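You operate a simulated robot arm through the tools that you are given. There is no shell and no other tool.

You run a simulated robot arm. Do the job below in one go: nothing can be reset, and whatever is moved stays where it is left.

TASK
Lead the gutters to jar 03, run the tank through, drain the tray.
Fine: move the medium gutter over from 02 and join it on with the short one lying next to the dark green tray; 03 gets water at least to its ring, the other jars stay dry and no cup runs over; one run, one gutter at a time, none moved while it runs; close both valves.
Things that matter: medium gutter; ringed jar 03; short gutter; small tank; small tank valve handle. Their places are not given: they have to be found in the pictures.

Only the result counts: the job must be done as asked and must still hold three seconds after the hand-in. Knocking over, shifting, dropping, spilling or breaking anything else fails it.

THE ROBOT
A 7-joint arm with a three-finger gripper, fixed in place. Base frame: the origin is on the floor under the middle of its stand, x ahead of it, y to its left, z up; the work surface is at about z = 740. Readings come in mm, degrees, newtons and seconds.
It reaches about 1342 mm from its shoulder. Its first joint turns from -166.0 to 166.0 degrees. Payload 2.69 kg.
The TCP is the grasp point between the finger pads, 30 mm short of the fingertips. In the tool frame z runs along the fingers and y along their closing line. The gripper opens to 128 mm; its body begins 117 mm behind the TCP.
Orientation is told as [roll, pitch, yaw] about the base's x, y, z axes, in that order, counted from this pose: with the fingers straight down and closing along the base's y, the tool's x points along the base's -x, its y along +y and its z along -z.

THE INTERFACE
- The arm moves only by the tool apply_moves. Its argument "rows" is a list of rows, each a list of 7 numbers: the shift along the base's x, y, z in units of 25 mm (1.0 is 25 mm), then the turn, a rotation vector about the base's x, y, z in units of 6 degrees (1.0 is 6 degrees), then the gripper command, from -1 (fully open) to 1 (shut), values between in proportion. In form: [[dx, dy, dz, wx, wy, wz, grip], ...]. A call has 1 to 20 rows; each row shifts and turns the commanded pose from where the row before left it. A call with a number of a shift or a turn outside -1 to 1 is refused whole. A row lasts 0.2 s, in which the tool goes at most 50 mm and 8.6 degrees; a call with a longer step from one row to the next is refused whole, and so is a gripper value outside its range. A pose out of reach is approached as far as the arm can. The call stops where the force on the tool passes 90 N (or 10 N more than at its start, if that is more) or the arm is blocked; 0.2 s more then pass. Each finger travels about 127 mm/s and halts on what it meets, pressing with about 24 N; the grip force reading is that of the motor and also rises with nothing between the fingers. The clock runs only during rows and for 0.2 s after the last one: add rows that do not move to give the fingers time. It gives the time, the measured TCP pose, the force on the tool (base axes), the opening and the grip force at its end, in the units of the frame above (readings bear some noise), with the torque about the TCP (base axes, N m) and any sound that the robot's microphone picked up.
- Cameras (640 x 400 px; columns grow to the right, rows downward): "scene" is fixed at [50.1, 498.9, 1509.5]; the picture's right is [-0.09, -1.00, 0.00], its down [-0.62, 0.05, -0.78] and it looks along [0.78, -0.07, -0.62] (base axes); focal length 352 px, centre (320, 200). "wrist" rides on the gripper at [58, 54, -131] in the tool frame; the picture's right is [-0.68, 0.74, 0.00], its down [-0.62, -0.57, -0.55] and it looks along [-0.40, -0.37, 0.84] (tool axes); focal length 234 px, centre (320, 200).
- grab_frame(camera): a new picture of that camera. No time passes.
- slide_trunk(by): moves the trunk up (or, below 0, down) by that many mm; the arm rides with it, the base frame stays. It gives what a move gives, with no picture.
- locate(camera, pixels): for up to 12 pixels [column, row] of the newest picture of that camera ("zoom" is the newest enlarged one), the place [x, y, z] in the base frame of the surface seen there, good to about 2 mm. No time passes.
- enlarge(camera, box): a new picture of the part [left, top, right, bottom] of that camera's present view, enlarged. No time passes.
- job_done(): hands the job in; it is judged then, once.

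Leave the gripper open and the arm clear of the work at the hand-in unless told otherwise.

The tools are called after ">>>" as a command line: name --pt "numbers of a row" for each row, then --argument value for the rest, lists and objects as JSON in quotes. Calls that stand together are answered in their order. apply_moves: Moves the arm, as the interface text tells. Its arguments: {"type":"object","properties":{"rows":{"type":"array","items":{"type":"array","items":{"type":"number"}}}},"required":["rows"]} The other tools are called the same way: slide_trunk (by) moves the trunk up or down; grab_frame (camera) takes a picture; locate (camera, pixels) gives the place of the surface under pixels of a picture; enlarge (camera, box) takes an enlarged picture of a part of a camera's view; job_done () hands the job in.

At the start:

```text
time_s: 0.0
position: [778.0, 101.4, 1094.0]
ee_rot: [-0.1, 0.0, 0.0]
wrist_force: [-0.1, -1.0, 0.4]
wrist_torque: [0.01, 0.03, 0.01]
gripper_width: 127.7
grip_force: 0.1
trunk travel left (down, up): [-125.0, 225.0]
```

scene: 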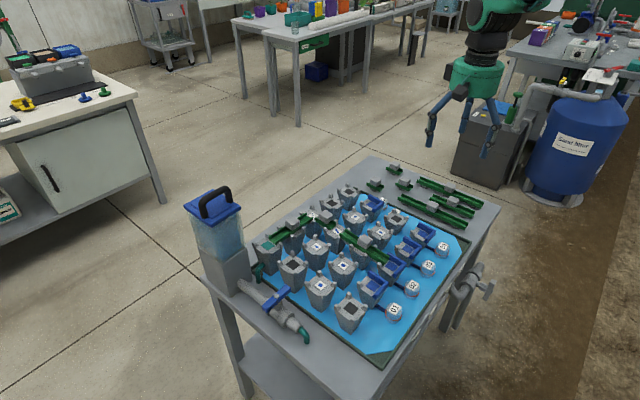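
wrist: 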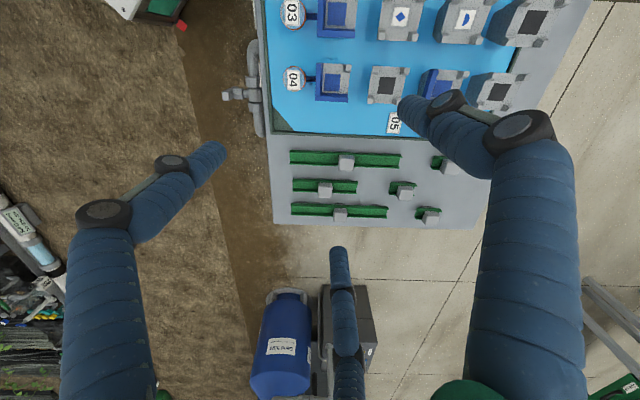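

I'll start by looking closer at the work table: the tank at left (about 215,240), the tray with cups and jars, and the spare gutters at the top right (about 420,195).

>>> enlarge --camera "scene" --box '[240, 160, 480, 360]'

>>> enlarge --camera "scene" --box '[170, 170, 330, 350]'

>>> enlarge --camera "scene" --box '[340, 150, 510, 320]'

```text
2.00 times, centred on (360, 260) of scene
```

zoom: 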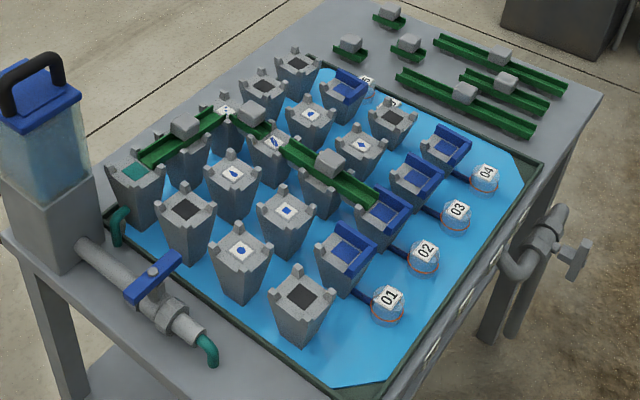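

```text
2.22 times, centred on (250, 260) of scene
```

zoom: 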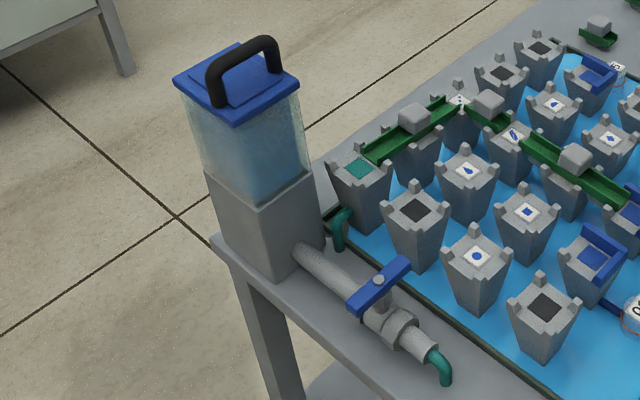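

```text
2.35 times, centred on (425, 235) of scene
```

zoom: 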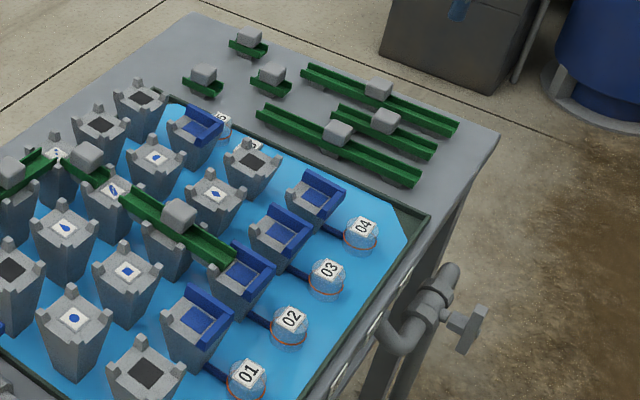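

Next I measure cup-top places in the tray. I take an enlarged view of the tray and locate the centres of the cups.

>>> enlarge --camera "scene" --box '[240, 170, 400, 270]'

>>> enlarge --camera "scene" --box '[300, 220, 460, 320]'

>>> enlarge --camera "scene" --box '[350, 150, 510, 250]'

>>> enlarge --camera "scene" --box '[230, 250, 390, 350]'

```text
4.00 times, centred on (320, 220) of scene
```

zoom: 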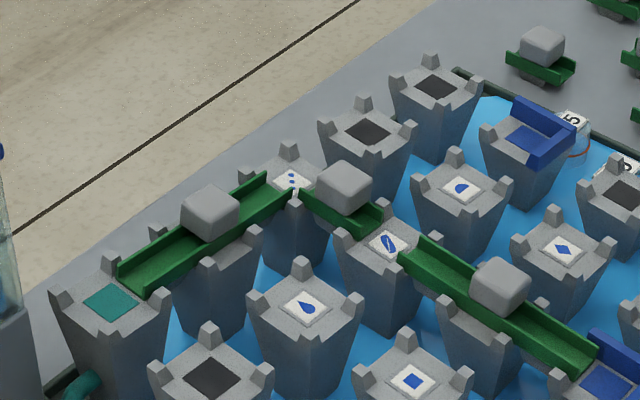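

```text
4.00 times, centred on (380, 270) of scene
```

zoom: 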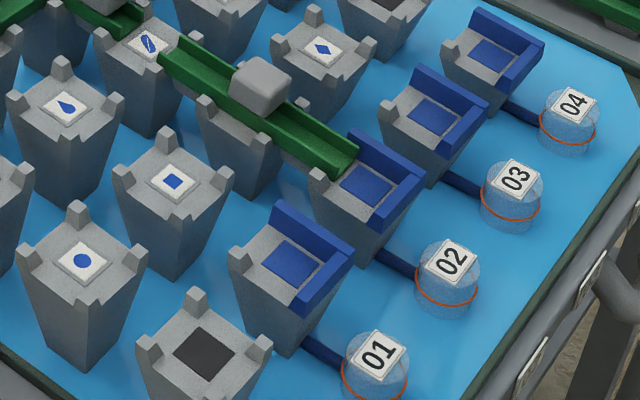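

```text
4.00 times, centred on (430, 200) of scene
```

zoom: 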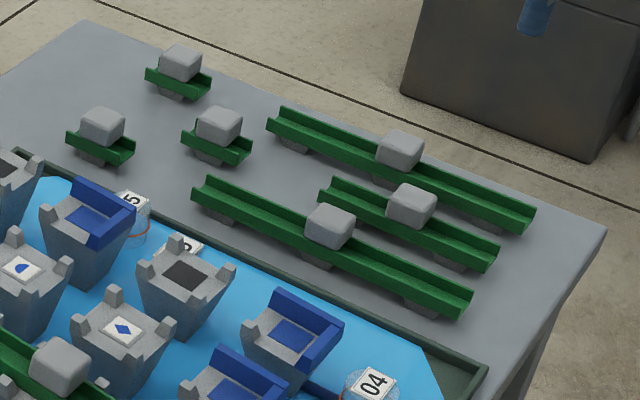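

```text
4.00 times, centred on (310, 300) of scene
```

zoom: 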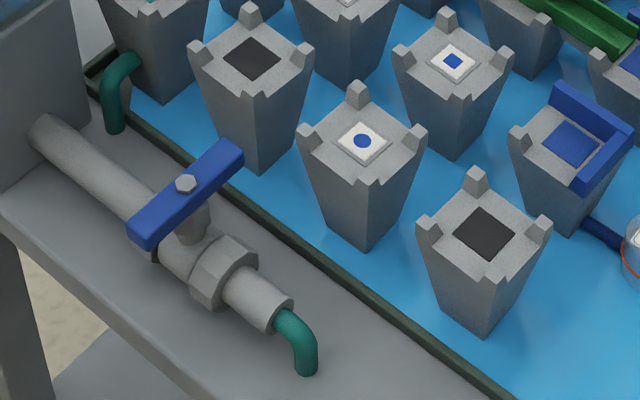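

I see the inlet cup with the green screen and the three gutters leading to 02. Now I locate points in zoomed views: first the left part of the tray (inlet cup, symbol cups).

>>> enlarge --camera "scene" --box '[240, 170, 400, 270]'

>>> locate --camera "zoom" --pixels '[[110, 302], [292, 181], [389, 244], [306, 307], [413, 381], [211, 378], [368, 131], [435, 87], [461, 187], [563, 250], [530, 138], [620, 192]]'

>>> enlarge --camera "scene" --box '[300, 220, 460, 320]'

>>> locate --camera "zoom" --pixels '[[148, 42], [68, 107], [172, 182], [83, 261], [205, 352], [292, 260], [368, 186], [434, 117], [494, 54], [324, 50], [240, 130], [516, 177]]'

```text
4.00 times, centred on (320, 220) of scene
```

zoom: 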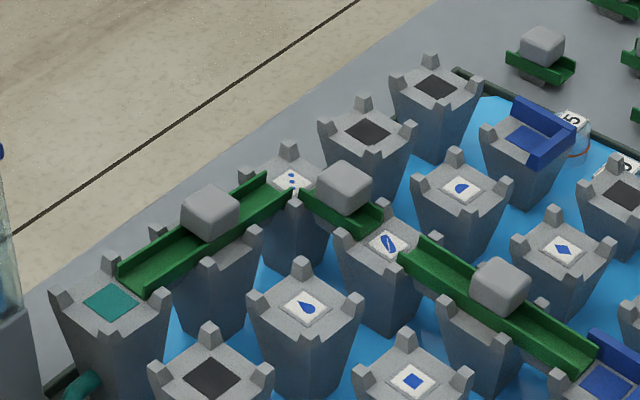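

```text
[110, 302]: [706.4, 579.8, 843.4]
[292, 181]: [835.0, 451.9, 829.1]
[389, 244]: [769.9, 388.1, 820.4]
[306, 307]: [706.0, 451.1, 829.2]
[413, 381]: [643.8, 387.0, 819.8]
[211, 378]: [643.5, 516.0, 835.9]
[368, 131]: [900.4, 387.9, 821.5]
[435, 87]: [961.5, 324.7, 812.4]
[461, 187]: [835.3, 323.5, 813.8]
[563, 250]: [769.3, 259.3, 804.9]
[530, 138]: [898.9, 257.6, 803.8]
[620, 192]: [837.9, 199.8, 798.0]
```

```text
4.00 times, centred on (380, 270) of scene
```

zoom: 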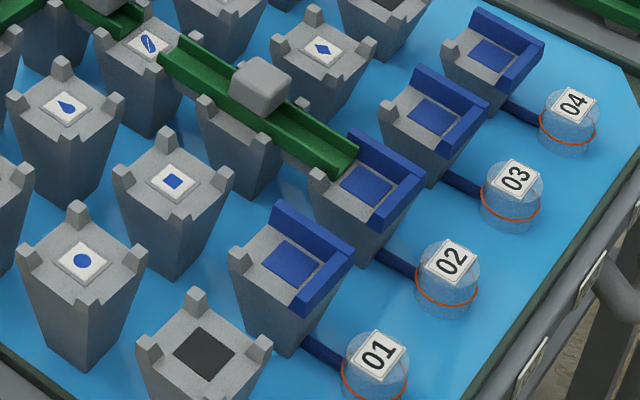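

```text
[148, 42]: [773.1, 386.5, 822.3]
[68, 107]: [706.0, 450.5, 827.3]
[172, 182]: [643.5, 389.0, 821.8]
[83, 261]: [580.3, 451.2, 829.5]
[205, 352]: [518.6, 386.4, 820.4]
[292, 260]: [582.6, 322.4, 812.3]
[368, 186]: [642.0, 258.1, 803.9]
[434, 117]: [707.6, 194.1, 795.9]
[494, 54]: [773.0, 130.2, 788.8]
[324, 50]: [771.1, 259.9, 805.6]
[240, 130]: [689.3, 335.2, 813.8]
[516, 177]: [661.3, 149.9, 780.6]
```

Grid: cups on 64 mm steps in x and y, falling about 8 mm per step towards -y. The current path is inlet (706,580) → (835,452) → (770,388) → 02 (643,259). 03's cup is at (707,195). I now look closely at the spare gutters and the tray surroundings with zooms of both cameras.

>>> enlarge --camera "wrist" --box '[260, 100, 500, 250]'

>>> enlarge --camera "scene" --box '[350, 150, 430, 200]'

>>> enlarge --camera "scene" --box '[410, 230, 506, 290]'

>>> enlarge --camera "scene" --box '[300, 180, 400, 260]'

```text
2.67 times, centred on (380, 175) of wrist
```

zoom: 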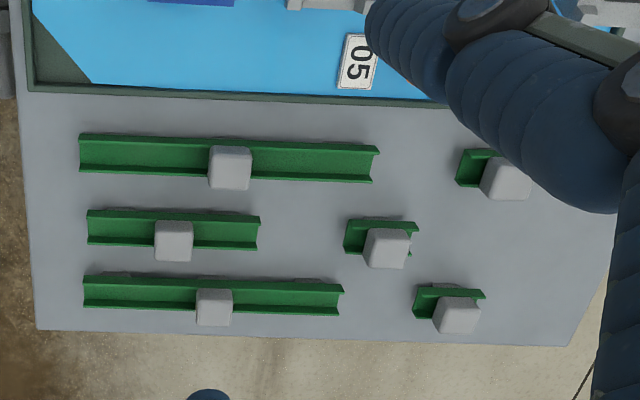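

```text
8.00 times, centred on (390, 175) of scene
```

zoom: 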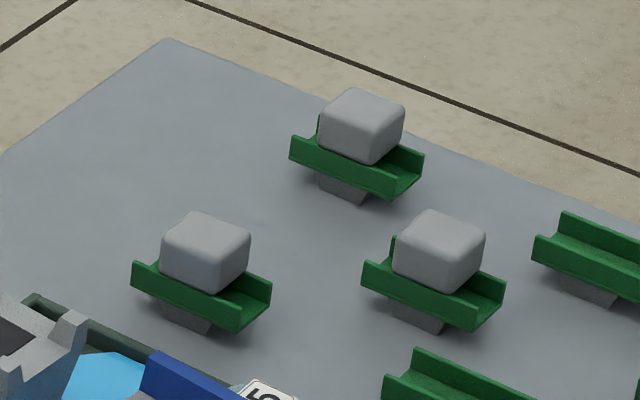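

```text
6.67 times, centred on (458, 260) of scene
```

zoom: 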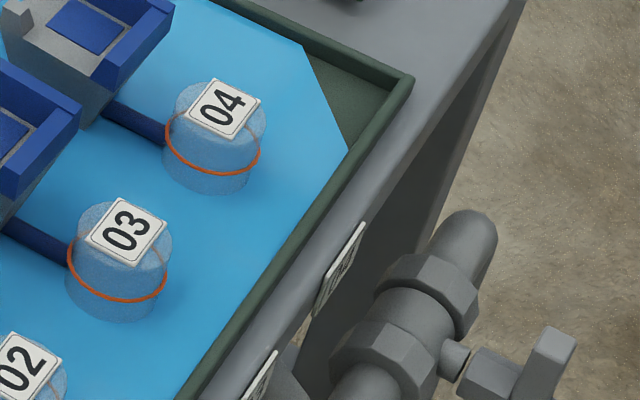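

```text
5.00 times, centred on (350, 220) of scene
```

zoom: 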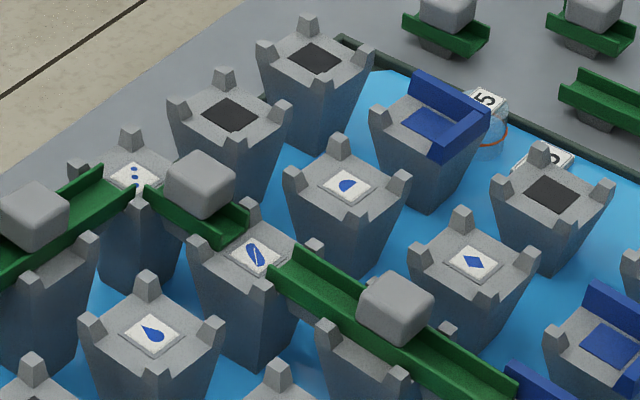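

I locate the tank valve, tank, drain valve, and the spare gutters' blocks from the scene.

>>> enlarge --camera "scene" --box '[410, 230, 506, 290]'

>>> locate --camera "zoom" --pixels '[[560, 340], [530, 385], [490, 370], [455, 358], [395, 310], [440, 270], [480, 225], [340, 270], [400, 85], [300, 200], [215, 165], [125, 230]]'

>>> enlarge --camera "scene" --box '[230, 250, 390, 350]'

>>> locate --camera "zoom" --pixels '[[186, 182], [232, 148], [138, 225], [185, 215], [80, 150], [225, 260], [260, 295], [300, 340], [120, 70], [20, 230], [400, 300], [140, 243]]'

>>> enlarge --camera "scene" --box '[350, 150, 510, 250]'

>>> locate --camera "zoom" --pixels '[[103, 117], [182, 55], [220, 117], [100, 148], [68, 138], [133, 148], [330, 215], [411, 198], [400, 143], [270, 120], [534, 215], [604, 235]]'

```text
6.67 times, centred on (458, 260) of scene
```

zoom: 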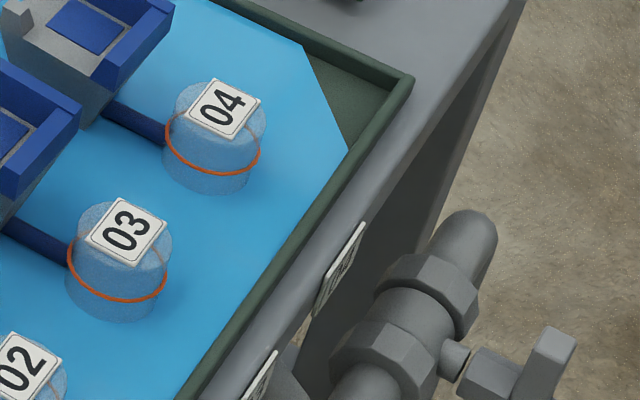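

```text
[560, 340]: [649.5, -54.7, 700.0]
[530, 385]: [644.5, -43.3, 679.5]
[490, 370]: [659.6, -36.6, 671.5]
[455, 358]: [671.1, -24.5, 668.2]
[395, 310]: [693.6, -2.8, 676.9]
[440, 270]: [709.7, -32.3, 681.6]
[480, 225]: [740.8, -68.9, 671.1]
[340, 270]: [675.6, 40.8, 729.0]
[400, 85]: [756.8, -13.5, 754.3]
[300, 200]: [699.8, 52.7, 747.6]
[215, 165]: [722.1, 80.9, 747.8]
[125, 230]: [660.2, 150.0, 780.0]
```

```text
4.00 times, centred on (310, 300) of scene
```

zoom: 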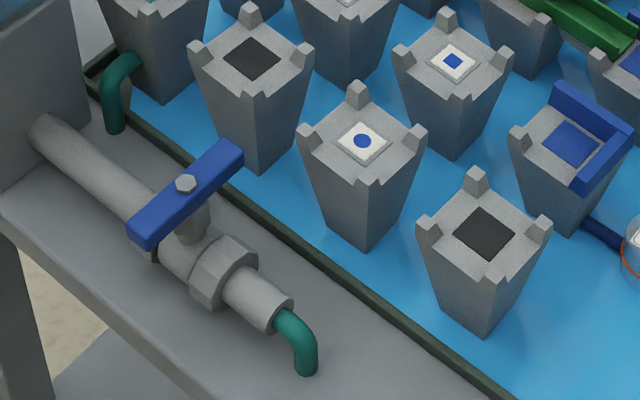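

```text
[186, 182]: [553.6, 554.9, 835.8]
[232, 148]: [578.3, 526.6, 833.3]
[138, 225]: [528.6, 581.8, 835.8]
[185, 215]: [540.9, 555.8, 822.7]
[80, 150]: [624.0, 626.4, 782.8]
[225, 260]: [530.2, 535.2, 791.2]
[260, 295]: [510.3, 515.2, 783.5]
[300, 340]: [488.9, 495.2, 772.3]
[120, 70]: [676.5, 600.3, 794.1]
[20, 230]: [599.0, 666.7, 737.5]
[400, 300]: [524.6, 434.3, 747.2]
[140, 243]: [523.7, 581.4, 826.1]
```

```text
4.00 times, centred on (430, 200) of scene
```

zoom: 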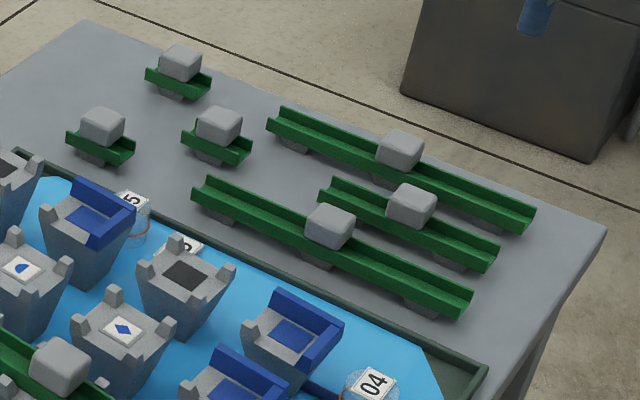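

```text
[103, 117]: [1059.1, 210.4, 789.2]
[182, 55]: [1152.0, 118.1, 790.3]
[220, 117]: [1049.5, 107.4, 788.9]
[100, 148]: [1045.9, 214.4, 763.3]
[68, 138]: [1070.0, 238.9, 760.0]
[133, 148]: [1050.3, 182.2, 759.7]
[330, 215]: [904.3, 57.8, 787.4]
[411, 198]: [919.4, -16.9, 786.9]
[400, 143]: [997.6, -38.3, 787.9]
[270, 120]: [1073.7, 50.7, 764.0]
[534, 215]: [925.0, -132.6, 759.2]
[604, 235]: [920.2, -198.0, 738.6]
```

The nearest short gutter to the tray has its block at about (1057,212,785). The tray drain valve sits on the table's side at about (690,-5,677) with a lever near (650,-50,690), and cards at (675,41,729). I move the arm to look at this drain valve from outside, turning the tool by +90°.

>>> apply_moves --pt "-0.528 -0.564 -0.517 0 0 1 -1" --pt "-0.528 -0.564 -0.517 0 0 1 -1" --pt "-0.528 -0.564 -0.517 0 0 1 -1" --pt "-0.528 -0.564 -0.517 0 0 1 -1" --pt "-0.528 -0.564 -0.517 0 0 1 -1" --pt "-0.528 -0.564 -0.517 0 0 1 -1" --pt "-0.528 -0.564 -0.517 0 0 1 -1" --pt "-0.528 -0.564 -0.517 0 0 1 -1" --pt "-0.528 -0.564 -0.517 0 0 1 -1" --pt "-0.528 -0.564 -0.517 0 0 1 -1" --pt "-0.528 -0.564 -0.517 0 0 1 -1" --pt "-0.528 -0.564 -0.517 0 0 1 -1" --pt "-0.528 -0.564 -0.517 0 0 1 -1" --pt "-0.528 -0.564 -0.517 0 0 1 -1" --pt "-0.528 -0.564 -0.517 0 0 1 -1"

>>> grab_frame --camera "wrist"

>>> grab_frame --camera "scene"

```text
time_s: 3.2
position: [580.5, -110.6, 900.5]
ee_rot: [-0.1, 0.1, 90.2]
wrist_force: [0.2, 0.5, 0.7]
wrist_torque: [0.02, -0.01, 0.0]
gripper_width: 128.0
grip_force: 0.0
trunk travel left (down, up): [-125.0, 225.0]
```

```text
taken
```

wrist: 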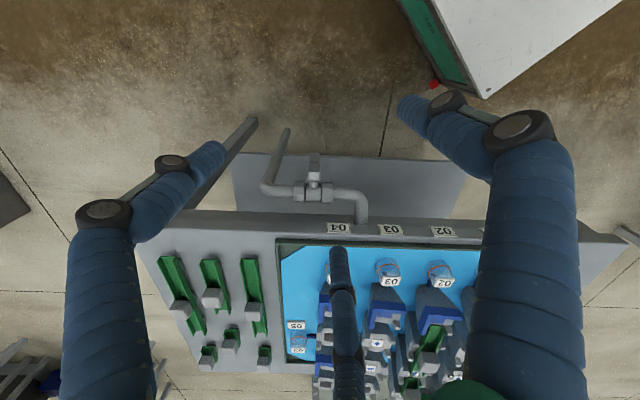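

```text
taken
```

scene: 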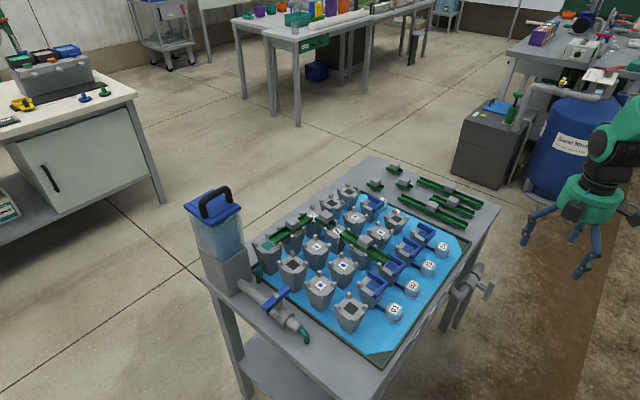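

I see the drain pipe and valve at (315,185). I enlarge there.

>>> enlarge --camera "wrist" --box '[250, 110, 410, 240]'

>>> enlarge --camera "wrist" --box '[280, 150, 360, 210]'

>>> enlarge --camera "wrist" --box '[270, 230, 480, 390]'

>>> enlarge --camera "wrist" --box '[130, 230, 310, 380]'

```text
3.08 times, centred on (330, 175) of wrist
```

zoom: 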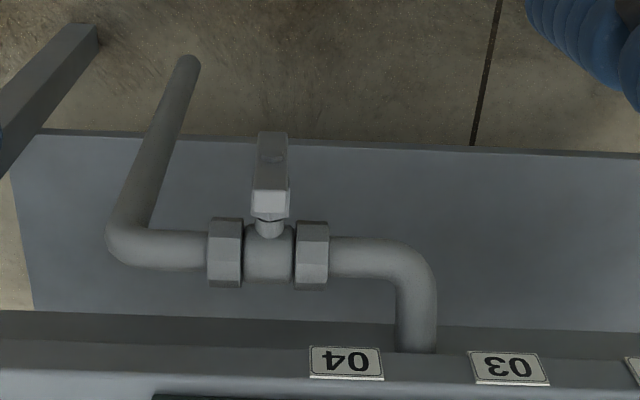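

```text
6.67 times, centred on (320, 180) of wrist
```

zoom: 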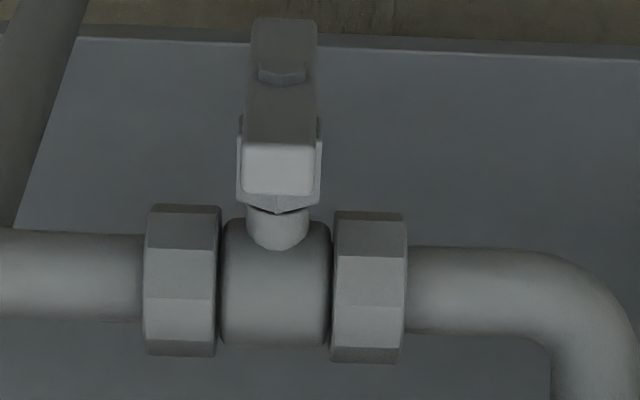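

```text
2.50 times, centred on (375, 310) of wrist
```

zoom: 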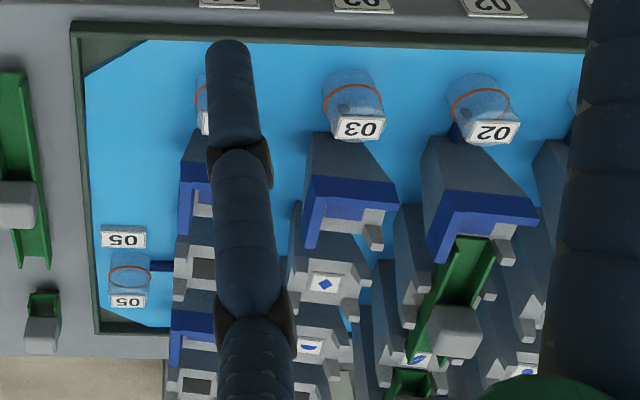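

```text
2.67 times, centred on (220, 305) of wrist
```

zoom: 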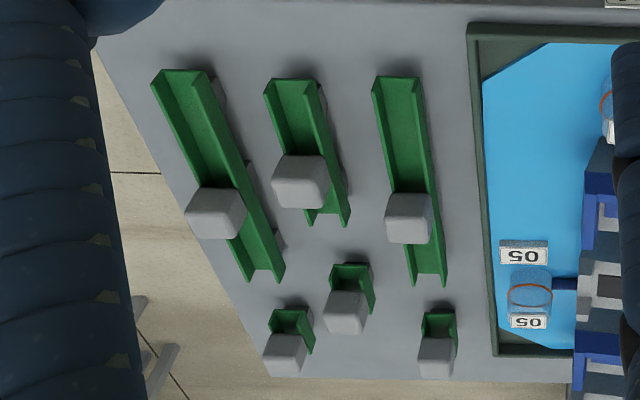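

The drain valve's handle is a vertical bar across the horizontal pipe, so it is shut. I locate its ends and the pipe.

>>> enlarge --camera "wrist" --box '[280, 150, 360, 210]'

>>> locate --camera "zoom" --pixels '[[278, 170], [250, 150], [310, 150], [282, 70], [284, 25], [255, 45], [312, 45], [282, 120], [275, 225], [270, 290], [180, 270], [370, 280]]'

```text
6.67 times, centred on (320, 180) of wrist
```

zoom: 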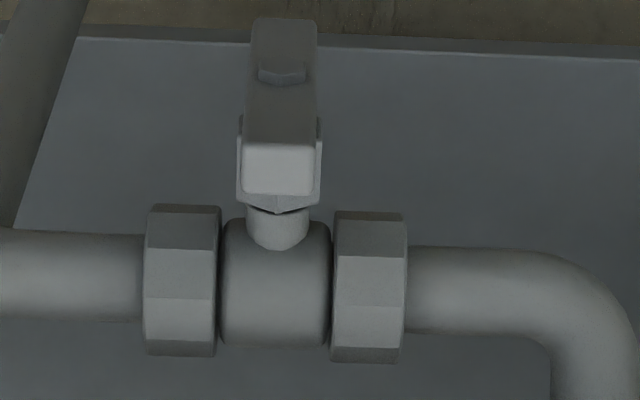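

```text
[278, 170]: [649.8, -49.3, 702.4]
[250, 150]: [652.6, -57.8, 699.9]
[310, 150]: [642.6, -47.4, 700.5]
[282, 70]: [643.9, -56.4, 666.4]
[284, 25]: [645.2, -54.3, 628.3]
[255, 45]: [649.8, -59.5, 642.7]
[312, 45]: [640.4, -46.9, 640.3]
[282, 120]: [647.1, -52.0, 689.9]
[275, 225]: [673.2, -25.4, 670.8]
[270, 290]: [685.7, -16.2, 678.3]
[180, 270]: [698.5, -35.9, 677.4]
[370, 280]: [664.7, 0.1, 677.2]
```

I want to know how the three fingers come together, so I shut the gripper here in free space and take pictures.

>>> apply_moves --pt "0 0 0 0 0 0 0.5" --pt "0 0 0 0 0 0 0.5" --pt "0 0 0 0 0 0 0.5" --pt "0 0 0 0 0 0 0.5"

>>> grab_frame --camera "wrist"

>>> enlarge --camera "scene" --box '[500, 140, 640, 290]'

>>> apply_moves --pt "0 0 0 0 0 0 1" --pt "0 0 0 0 0 0 1" --pt "0 0 0 0 0 0 1" --pt "0 0 0 0 0 0 1"

>>> grab_frame --camera "wrist"

>>> enlarge --camera "scene" --box '[500, 140, 640, 290]'

```text
time_s: 4.2
position: [579.7, -111.1, 901.2]
ee_rot: [0.0, 0.0, 90.0]
wrist_force: [-0.3, -0.2, 0.8]
wrist_torque: [0.01, -0.02, -0.01]
gripper_width: 32.0
grip_force: 0.0
trunk travel left (down, up): [-125.0, 225.0]
```

```text
taken
```

wrist: 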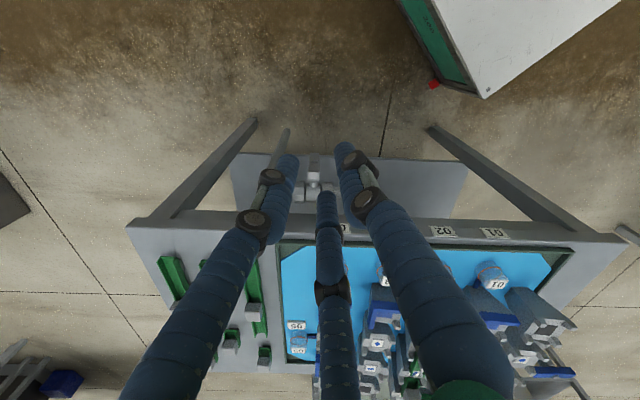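

```text
2.67 times, centred on (570, 215) of scene
```

zoom: 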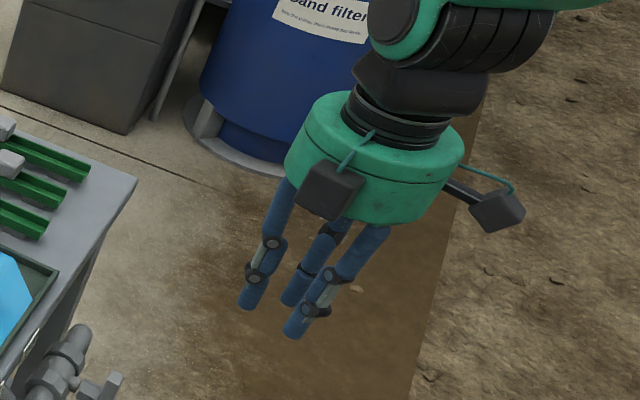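

```text
time_s: 5.2
position: [580.4, -111.2, 900.1]
ee_rot: [0.0, 0.0, 90.0]
wrist_force: [0.6, -0.3, 0.0]
wrist_torque: [0.03, 0.0, 0.0]
gripper_width: 2.2
grip_force: 24.3
trunk travel left (down, up): [-125.0, 225.0]
```

```text
taken
```

wrist: 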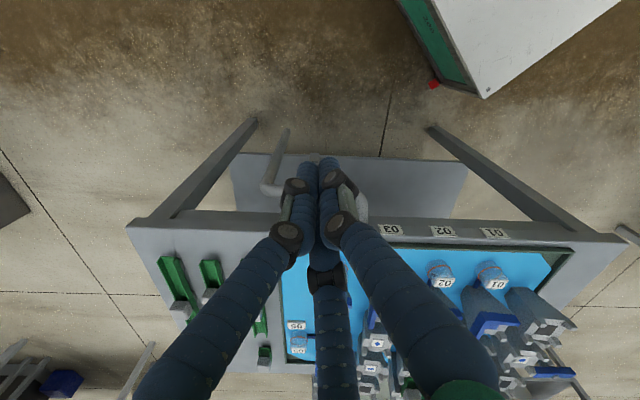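

```text
2.67 times, centred on (570, 215) of scene
```

zoom: 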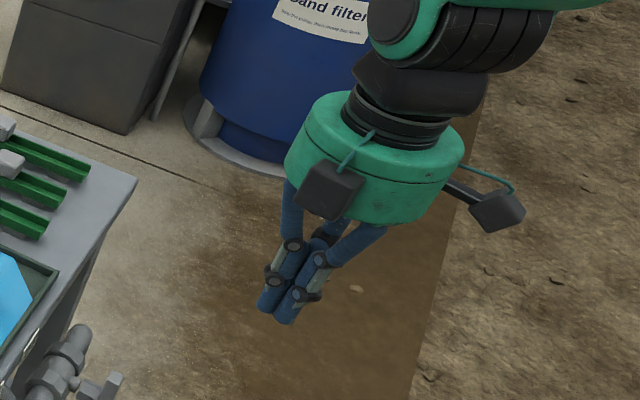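

The gripper is a three-jaw type: thumb on tool +y, two fingers at about ±60° opposite. Next I go over the tray (yaw back to 0) to look closely at gutters and cups.

>>> apply_moves --pt "0.2 0.962 0.4 0 0 -0.75 -1" --pt "0.2 0.962 0.4 0 0 -0.75 -1" --pt "0.2 0.962 0.4 0 0 -0.75 -1" --pt "0.2 0.962 0.4 0 0 -0.75 -1" --pt "0.2 0.962 0.4 0 0 -0.75 -1" --pt "0.2 0.962 0 0 0 -0.75 -1" --pt "0.2 0.962 0 0 0 -0.75 -1" --pt "0.2 0.962 0 0 0 -0.75 -1" --pt "0.2 0.962 0 0 0 -0.75 -1" --pt "0.2 0.962 0 0 0 -0.75 -1" --pt "0.2 0.962 0 0 0 -0.75 -1" --pt "0.2 0.962 0 0 0 -0.75 -1" --pt "0.2 0.962 0 0 0 -0.75 -1" --pt "0.2 0.962 0 0 0 -0.75 -1" --pt "0.2 0.962 0 0 0 -0.75 -1" --pt "0.2 0.962 0 0 0 -0.75 -1" --pt "0.2 0.962 0 0 0 -0.75 -1" --pt "0.2 0.962 0 0 0 -0.75 -1" --pt "0.2 0.962 0 0 0 -0.75 -1" --pt "0.2 0.962 0 0 0 -0.75 -1"

>>> grab_frame --camera "wrist"

>>> enlarge --camera "wrist" --box '[200, 130, 420, 270]'

```text
time_s: 9.4
position: [679.2, 371.7, 950.7]
ee_rot: [0.1, 0.1, -0.1]
wrist_force: [-0.2, -0.3, -0.5]
wrist_torque: [0.01, 0.0, 0.01]
gripper_width: 127.6
grip_force: 0.1
trunk travel left (down, up): [-125.0, 225.0]
```

```text
taken
```

wrist: 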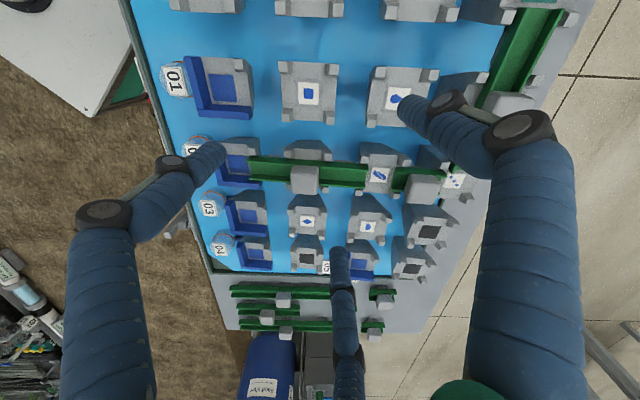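

```text
2.86 times, centred on (310, 200) of wrist
```

zoom: 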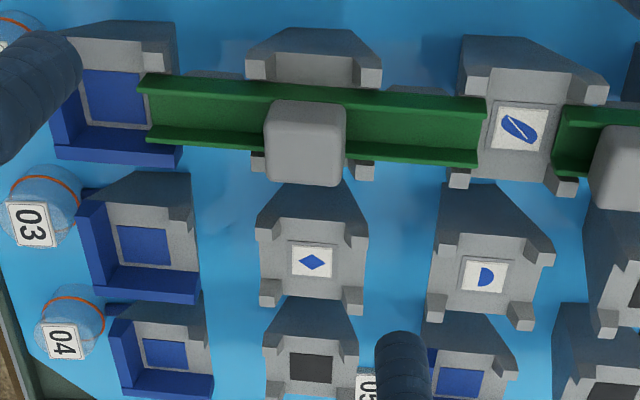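

Clear view: the medium gutter spans from the striped-oval cup (about 520,128 in zoom) over a cup to receiver 02 (about 110,100). I measure its ends and block.

>>> enlarge --camera "wrist" --box '[240, 140, 400, 220]'

>>> enlarge --camera "wrist" --box '[240, 140, 340, 200]'

>>> enlarge --camera "wrist" --box '[330, 130, 470, 220]'

```text
4.00 times, centred on (320, 180) of wrist
```

zoom: 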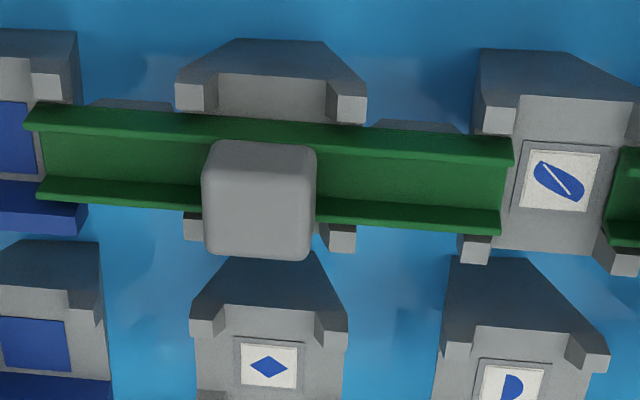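

```text
6.40 times, centred on (290, 170) of wrist
```

zoom: 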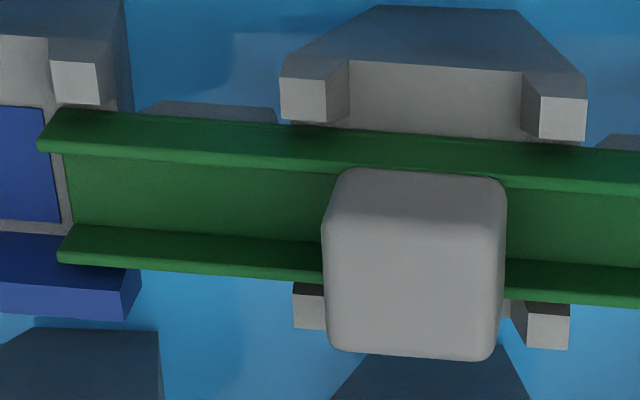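

```text
4.44 times, centred on (400, 175) of wrist
```

zoom: 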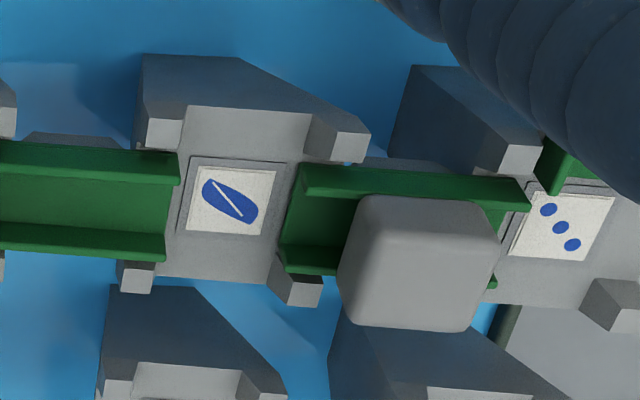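

I measure the medium gutter: wall-top corners at both ends, block top corners, channel floor points, posts.

>>> enlarge --camera "wrist" --box '[240, 140, 400, 220]'

>>> locate --camera "zoom" --pixels '[[34, 110], [47, 186], [508, 148], [496, 222], [218, 146], [305, 152], [301, 252], [212, 246], [55, 150], [495, 190], [150, 160], [400, 180]]'

>>> locate --camera "zoom" --pixels '[[258, 200], [194, 98], [350, 110], [194, 225], [342, 240], [262, 95], [560, 180], [560, 125], [530, 230], [497, 118], [475, 248], [510, 300]]'

>>> locate --camera "zoom" --pixels '[[268, 366], [225, 335], [330, 345], [265, 320], [20, 335], [45, 300], [90, 290], [512, 384], [475, 340], [570, 345], [10, 135], [49, 86]]'

```text
4.00 times, centred on (320, 180) of wrist
```

zoom: 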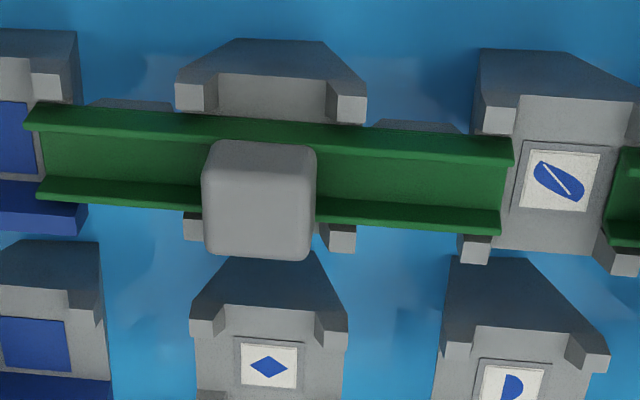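

```text
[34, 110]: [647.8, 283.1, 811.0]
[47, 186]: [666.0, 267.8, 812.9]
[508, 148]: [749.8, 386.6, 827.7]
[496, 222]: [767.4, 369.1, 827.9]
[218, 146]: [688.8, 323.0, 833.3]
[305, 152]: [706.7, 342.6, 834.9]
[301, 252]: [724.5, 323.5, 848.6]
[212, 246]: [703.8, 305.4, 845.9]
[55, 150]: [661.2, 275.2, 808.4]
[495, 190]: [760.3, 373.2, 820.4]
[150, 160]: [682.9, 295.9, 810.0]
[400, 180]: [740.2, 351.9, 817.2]
```

```text
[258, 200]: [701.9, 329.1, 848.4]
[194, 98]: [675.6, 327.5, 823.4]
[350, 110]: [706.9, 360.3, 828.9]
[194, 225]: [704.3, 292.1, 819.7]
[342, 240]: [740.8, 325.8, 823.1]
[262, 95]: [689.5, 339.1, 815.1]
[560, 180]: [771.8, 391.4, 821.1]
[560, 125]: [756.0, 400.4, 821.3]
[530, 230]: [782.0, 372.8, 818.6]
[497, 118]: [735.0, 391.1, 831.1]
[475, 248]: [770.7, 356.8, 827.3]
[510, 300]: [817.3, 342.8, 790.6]
```

```text
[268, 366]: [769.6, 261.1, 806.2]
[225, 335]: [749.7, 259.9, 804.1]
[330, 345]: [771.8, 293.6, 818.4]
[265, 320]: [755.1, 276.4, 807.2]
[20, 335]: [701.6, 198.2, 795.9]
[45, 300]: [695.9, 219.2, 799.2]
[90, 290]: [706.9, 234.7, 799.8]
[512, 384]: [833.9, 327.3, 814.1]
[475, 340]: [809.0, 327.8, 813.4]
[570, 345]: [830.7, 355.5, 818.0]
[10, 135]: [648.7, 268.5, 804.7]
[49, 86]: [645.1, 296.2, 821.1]
```

Medium gutter: ends at about (656.9,275.5) and (758.6,377.9), block centre about (706.4,323.7), block top z≈848, slope about 5° down toward (-1,-1). The new place (moon cup (835,323) → 03) is a pure shift of about (+64,-64,-8). First, I turn to yaw 45 above its block and half-close the fingers, then look.

>>> apply_moves --pt "0.136 -0.24 -0.1 0 0 0.9375 -0.1" --pt "0.136 -0.24 -0.1 0 0 0.9375 -0.1" --pt "0.136 -0.24 -0.2 0 0 0.9375 -0.1" --pt "0.136 -0.24 -0.3 0 0 0.9375 -0.1" --pt "0.136 -0.24 -0.3 0 0 0.9375 -0.1" --pt "0.136 -0.24 -0.3 0 0 0.9375 -0.1" --pt "0.136 -0.24 -0.3 0 0 0.9375 -0.1" --pt "0.136 -0.24 -0.4 0 0 0.9375 -0.1"

>>> grab_frame --camera "wrist"

>>> enlarge --camera "scene" --box '[290, 140, 450, 280]'

```text
time_s: 11.2
position: [706.6, 322.0, 899.4]
ee_rot: [0.0, 0.0, 45.0]
wrist_force: [-1.1, 0.0, -0.1]
wrist_torque: [-0.01, -0.03, 0.01]
gripper_width: 70.5
grip_force: 0.1
trunk travel left (down, up): [-125.0, 225.0]
```

```text
taken
```

wrist: 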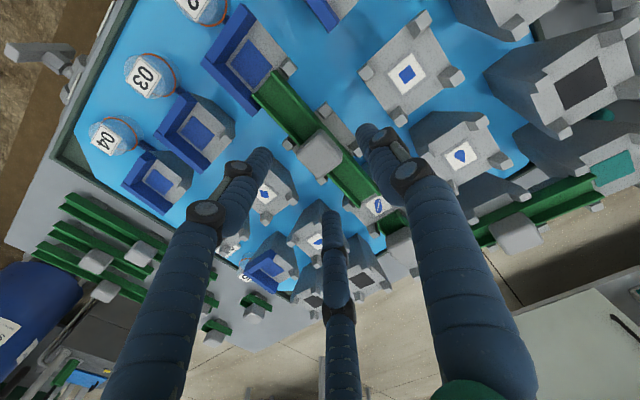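

```text
2.86 times, centred on (370, 210) of scene
```

zoom: 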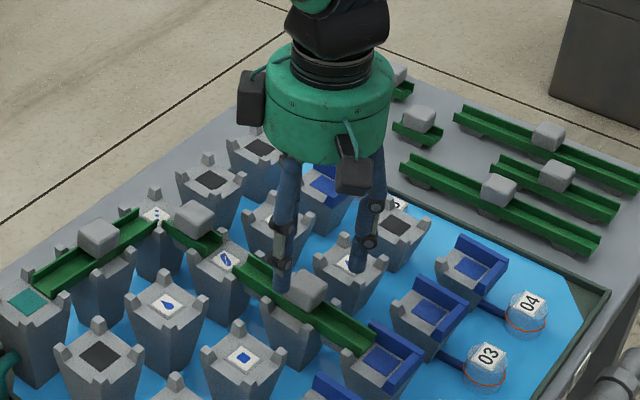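

I refine the block position with an enlarged wrist view around (320,155).

>>> enlarge --camera "wrist" --box '[270, 110, 390, 200]'

```text
4.44 times, centred on (330, 155) of wrist
```

zoom: 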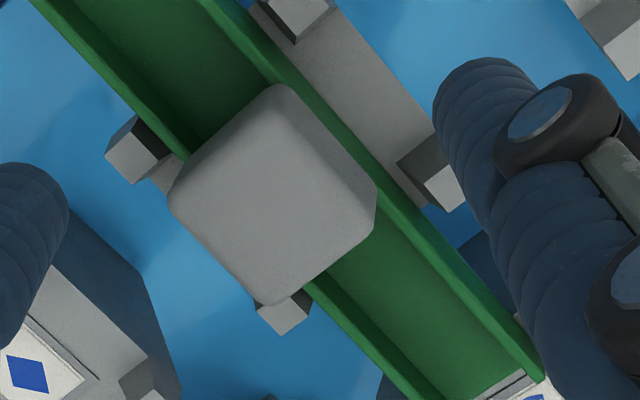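

>>> locate --camera "zoom" --pixels '[[278, 105], [190, 208], [268, 290], [358, 200], [272, 200], [235, 155], [315, 150], [315, 245], [228, 250], [130, 160], [440, 185], [285, 310]]'

>>> locate --camera "zoom" --pixels '[[300, 12], [150, 175], [350, 75], [410, 150], [180, 40], [400, 290], [170, 140], [395, 205], [440, 390], [510, 350], [540, 375], [500, 390]]'

```text
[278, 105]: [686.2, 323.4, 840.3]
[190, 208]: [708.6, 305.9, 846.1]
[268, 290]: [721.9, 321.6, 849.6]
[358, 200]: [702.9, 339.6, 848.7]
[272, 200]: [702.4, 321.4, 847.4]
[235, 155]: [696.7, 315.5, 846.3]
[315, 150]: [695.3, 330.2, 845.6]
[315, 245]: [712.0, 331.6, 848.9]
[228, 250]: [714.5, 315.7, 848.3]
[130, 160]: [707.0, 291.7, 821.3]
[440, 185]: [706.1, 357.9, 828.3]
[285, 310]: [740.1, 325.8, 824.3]
```

```text
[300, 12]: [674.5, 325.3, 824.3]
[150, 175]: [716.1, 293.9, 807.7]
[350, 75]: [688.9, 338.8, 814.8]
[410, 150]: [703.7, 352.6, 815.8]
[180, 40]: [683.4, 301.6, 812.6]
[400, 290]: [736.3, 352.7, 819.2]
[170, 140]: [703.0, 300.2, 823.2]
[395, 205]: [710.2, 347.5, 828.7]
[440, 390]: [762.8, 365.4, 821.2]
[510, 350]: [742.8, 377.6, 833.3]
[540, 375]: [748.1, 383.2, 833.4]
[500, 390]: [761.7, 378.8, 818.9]
```

The block centre is about (705.8,322.8), top z≈848, post tops ≤828. I descend so the fingertips end at about z=829, keeping above the posts.

>>> apply_moves --pt "-0.03 0.03 -0.4 0 0 0 -0.1" --pt "0 0 -0.4 0 0 0 -0.1" --pt "0 0 -0.4 0 0 0 -0.1" --pt "0 0 -0.4 0 0 0 -0.1" --pt "0 0 0 0 0 0 -0.1"

>>> grab_frame --camera "wrist"

>>> enlarge --camera "scene" --box '[310, 180, 410, 270]'

```text
time_s: 12.4
position: [705.4, 322.8, 859.2]
ee_rot: [-0.1, 0.0, 45.1]
wrist_force: [0.2, -0.4, 0.1]
wrist_torque: [0.0, 0.01, 0.0]
gripper_width: 70.4
grip_force: 0.1
trunk travel left (down, up): [-125.0, 225.0]
```

```text
taken
```

wrist: 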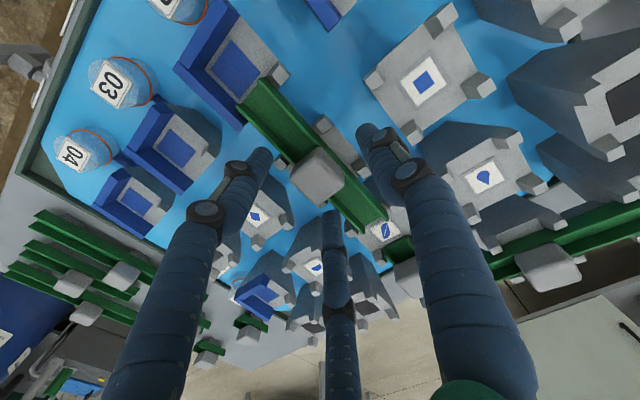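

```text
4.44 times, centred on (360, 225) of scene
```

zoom: 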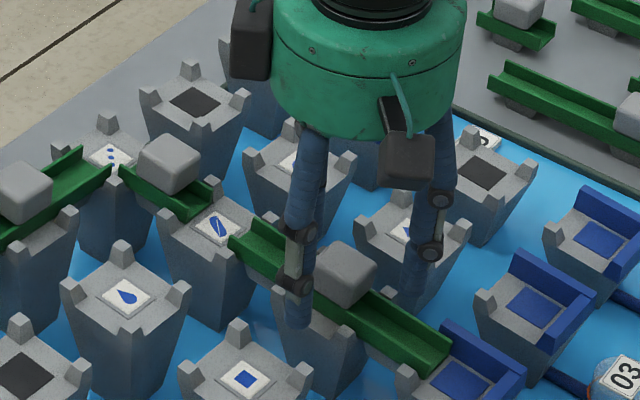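

Fingers stand around the block with no force. I close slowly.

>>> apply_moves --pt "0 0 0 0 0 0 0.2" --pt "0 0 0 0 0 0 0.4" --pt "0 0 0 0 0 0 0.6" --pt "0 0 0 0 0 0 0.8" --pt "0 0 0 0 0 0 1" --pt "0 0 0 0 0 0 1"

>>> grab_frame --camera "wrist"

>>> enlarge --camera "scene" --box '[310, 180, 410, 270]'

```text
time_s: 13.8
position: [705.4, 324.2, 860.4]
ee_rot: [0.0, 0.0, 45.0]
wrist_force: [-1.1, -1.1, 2.5]
wrist_torque: [0.19, -0.16, -0.01]
gripper_width: 39.1
grip_force: 23.7
trunk travel left (down, up): [-125.0, 225.0]
```

```text
taken
```

wrist: 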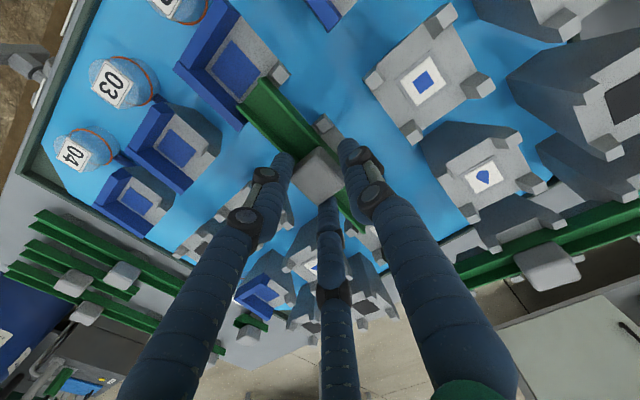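

```text
4.44 times, centred on (360, 225) of scene
```

zoom: 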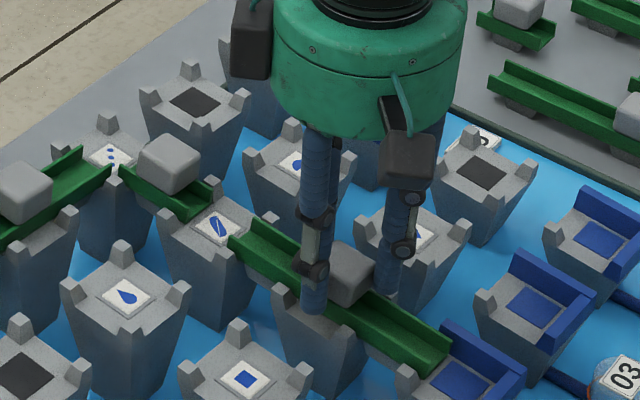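

The block is gripped. I lift straight up, slowly at first, 60 mm, and check.

>>> apply_moves --pt "0 0 0.15 0 0 0 1" --pt "0 0 0.15 0 0 0 1" --pt "0 0 0.25 0 0 0 1" --pt "0 0 0.35 0 0 0 1" --pt "0 0 0.5 0 0 0 1" --pt "0 0 0.5 0 0 0 1" --pt "0 0 0.5 0 0 0 1"

>>> grab_frame --camera "wrist"

>>> enlarge --camera "scene" --box '[290, 150, 430, 270]'

```text
time_s: 15.4
position: [706.8, 323.5, 920.9]
ee_rot: [0.0, 0.0, 45.0]
wrist_force: [-0.2, -0.1, -0.1]
wrist_torque: [0.01, -0.01, 0.0]
gripper_width: 38.0
grip_force: 24.4
trunk travel left (down, up): [-125.0, 225.0]
```

```text
taken
```

wrist: 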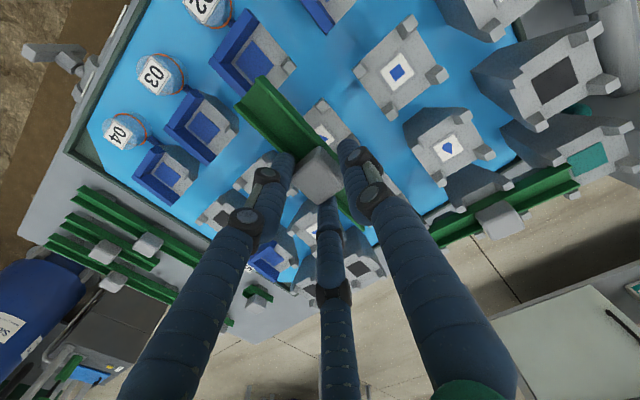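

```text
3.33 times, centred on (360, 210) of scene
```

zoom: 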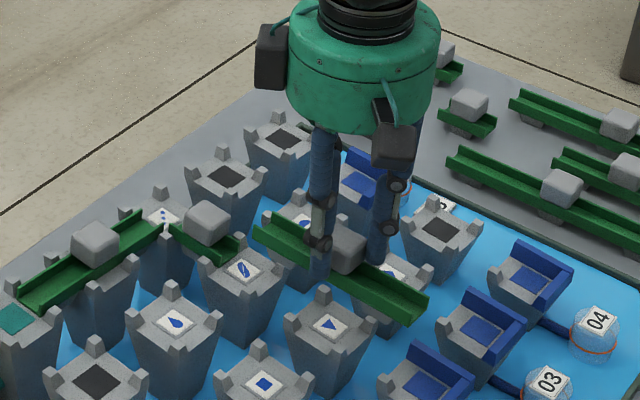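

The gutter is lifted (a triangle cup appeared under it). I check the gutter's pose in the grip by locating its ends in an enlarged view.

>>> enlarge --camera "scene" --box '[340, 190, 440, 260]'

>>> enlarge --camera "wrist" --box '[210, 60, 410, 250]'

```text
5.71 times, centred on (390, 225) of scene
```

zoom: 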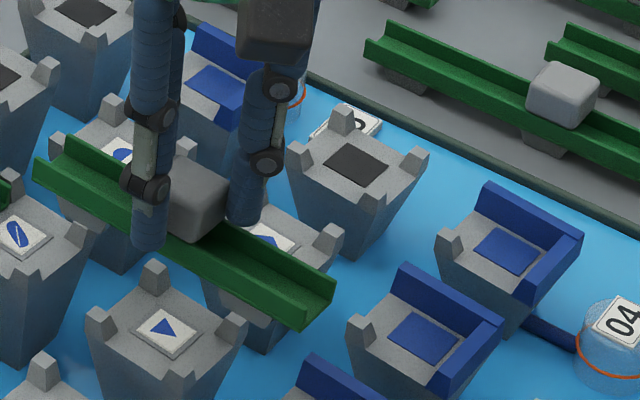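

```text
2.11 times, centred on (310, 155) of wrist
```

zoom: 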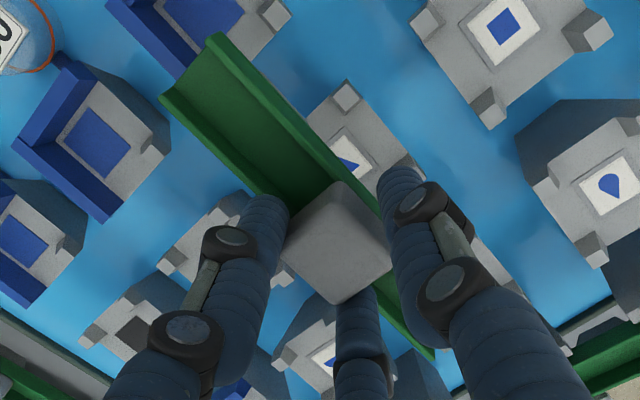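

>>> locate --camera "zoom" --pixels '[[218, 38], [165, 96], [195, 72], [275, 140], [235, 95], [430, 352], [400, 310], [300, 170], [340, 190], [385, 250], [335, 298], [285, 245]]'

>>> enlarge --camera "scene" --box '[340, 190, 440, 260]'

>>> locate --camera "zoom" --pixels '[[40, 165], [70, 142], [55, 172], [302, 322], [332, 284], [312, 305], [100, 160], [280, 300], [180, 230], [300, 270], [210, 175], [185, 260]]'

```text
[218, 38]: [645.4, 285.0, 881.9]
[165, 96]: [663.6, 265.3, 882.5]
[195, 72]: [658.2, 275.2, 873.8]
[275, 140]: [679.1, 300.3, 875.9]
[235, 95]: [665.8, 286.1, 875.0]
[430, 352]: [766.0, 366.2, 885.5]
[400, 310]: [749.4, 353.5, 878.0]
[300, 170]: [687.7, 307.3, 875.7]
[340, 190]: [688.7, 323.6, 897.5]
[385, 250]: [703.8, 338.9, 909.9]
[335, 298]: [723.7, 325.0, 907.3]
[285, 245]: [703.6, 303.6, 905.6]
```

```text
5.71 times, centred on (390, 225) of scene
```

zoom: 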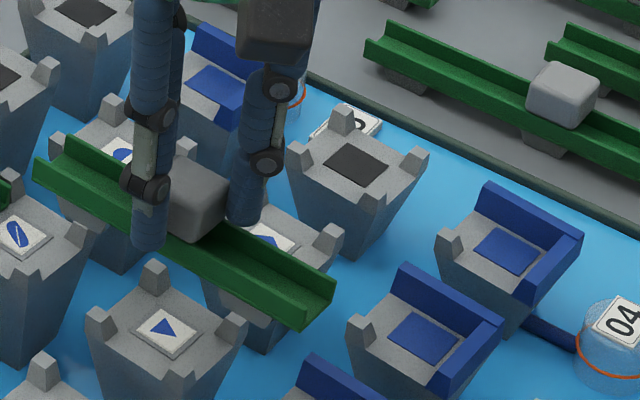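

```text
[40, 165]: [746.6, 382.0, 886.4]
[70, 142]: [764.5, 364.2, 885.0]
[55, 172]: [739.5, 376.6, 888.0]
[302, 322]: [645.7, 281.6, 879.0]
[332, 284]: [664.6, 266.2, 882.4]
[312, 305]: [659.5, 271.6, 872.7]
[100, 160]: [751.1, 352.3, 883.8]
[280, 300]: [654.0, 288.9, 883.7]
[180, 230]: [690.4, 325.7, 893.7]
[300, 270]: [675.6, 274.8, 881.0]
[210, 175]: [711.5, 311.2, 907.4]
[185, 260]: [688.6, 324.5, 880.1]
```

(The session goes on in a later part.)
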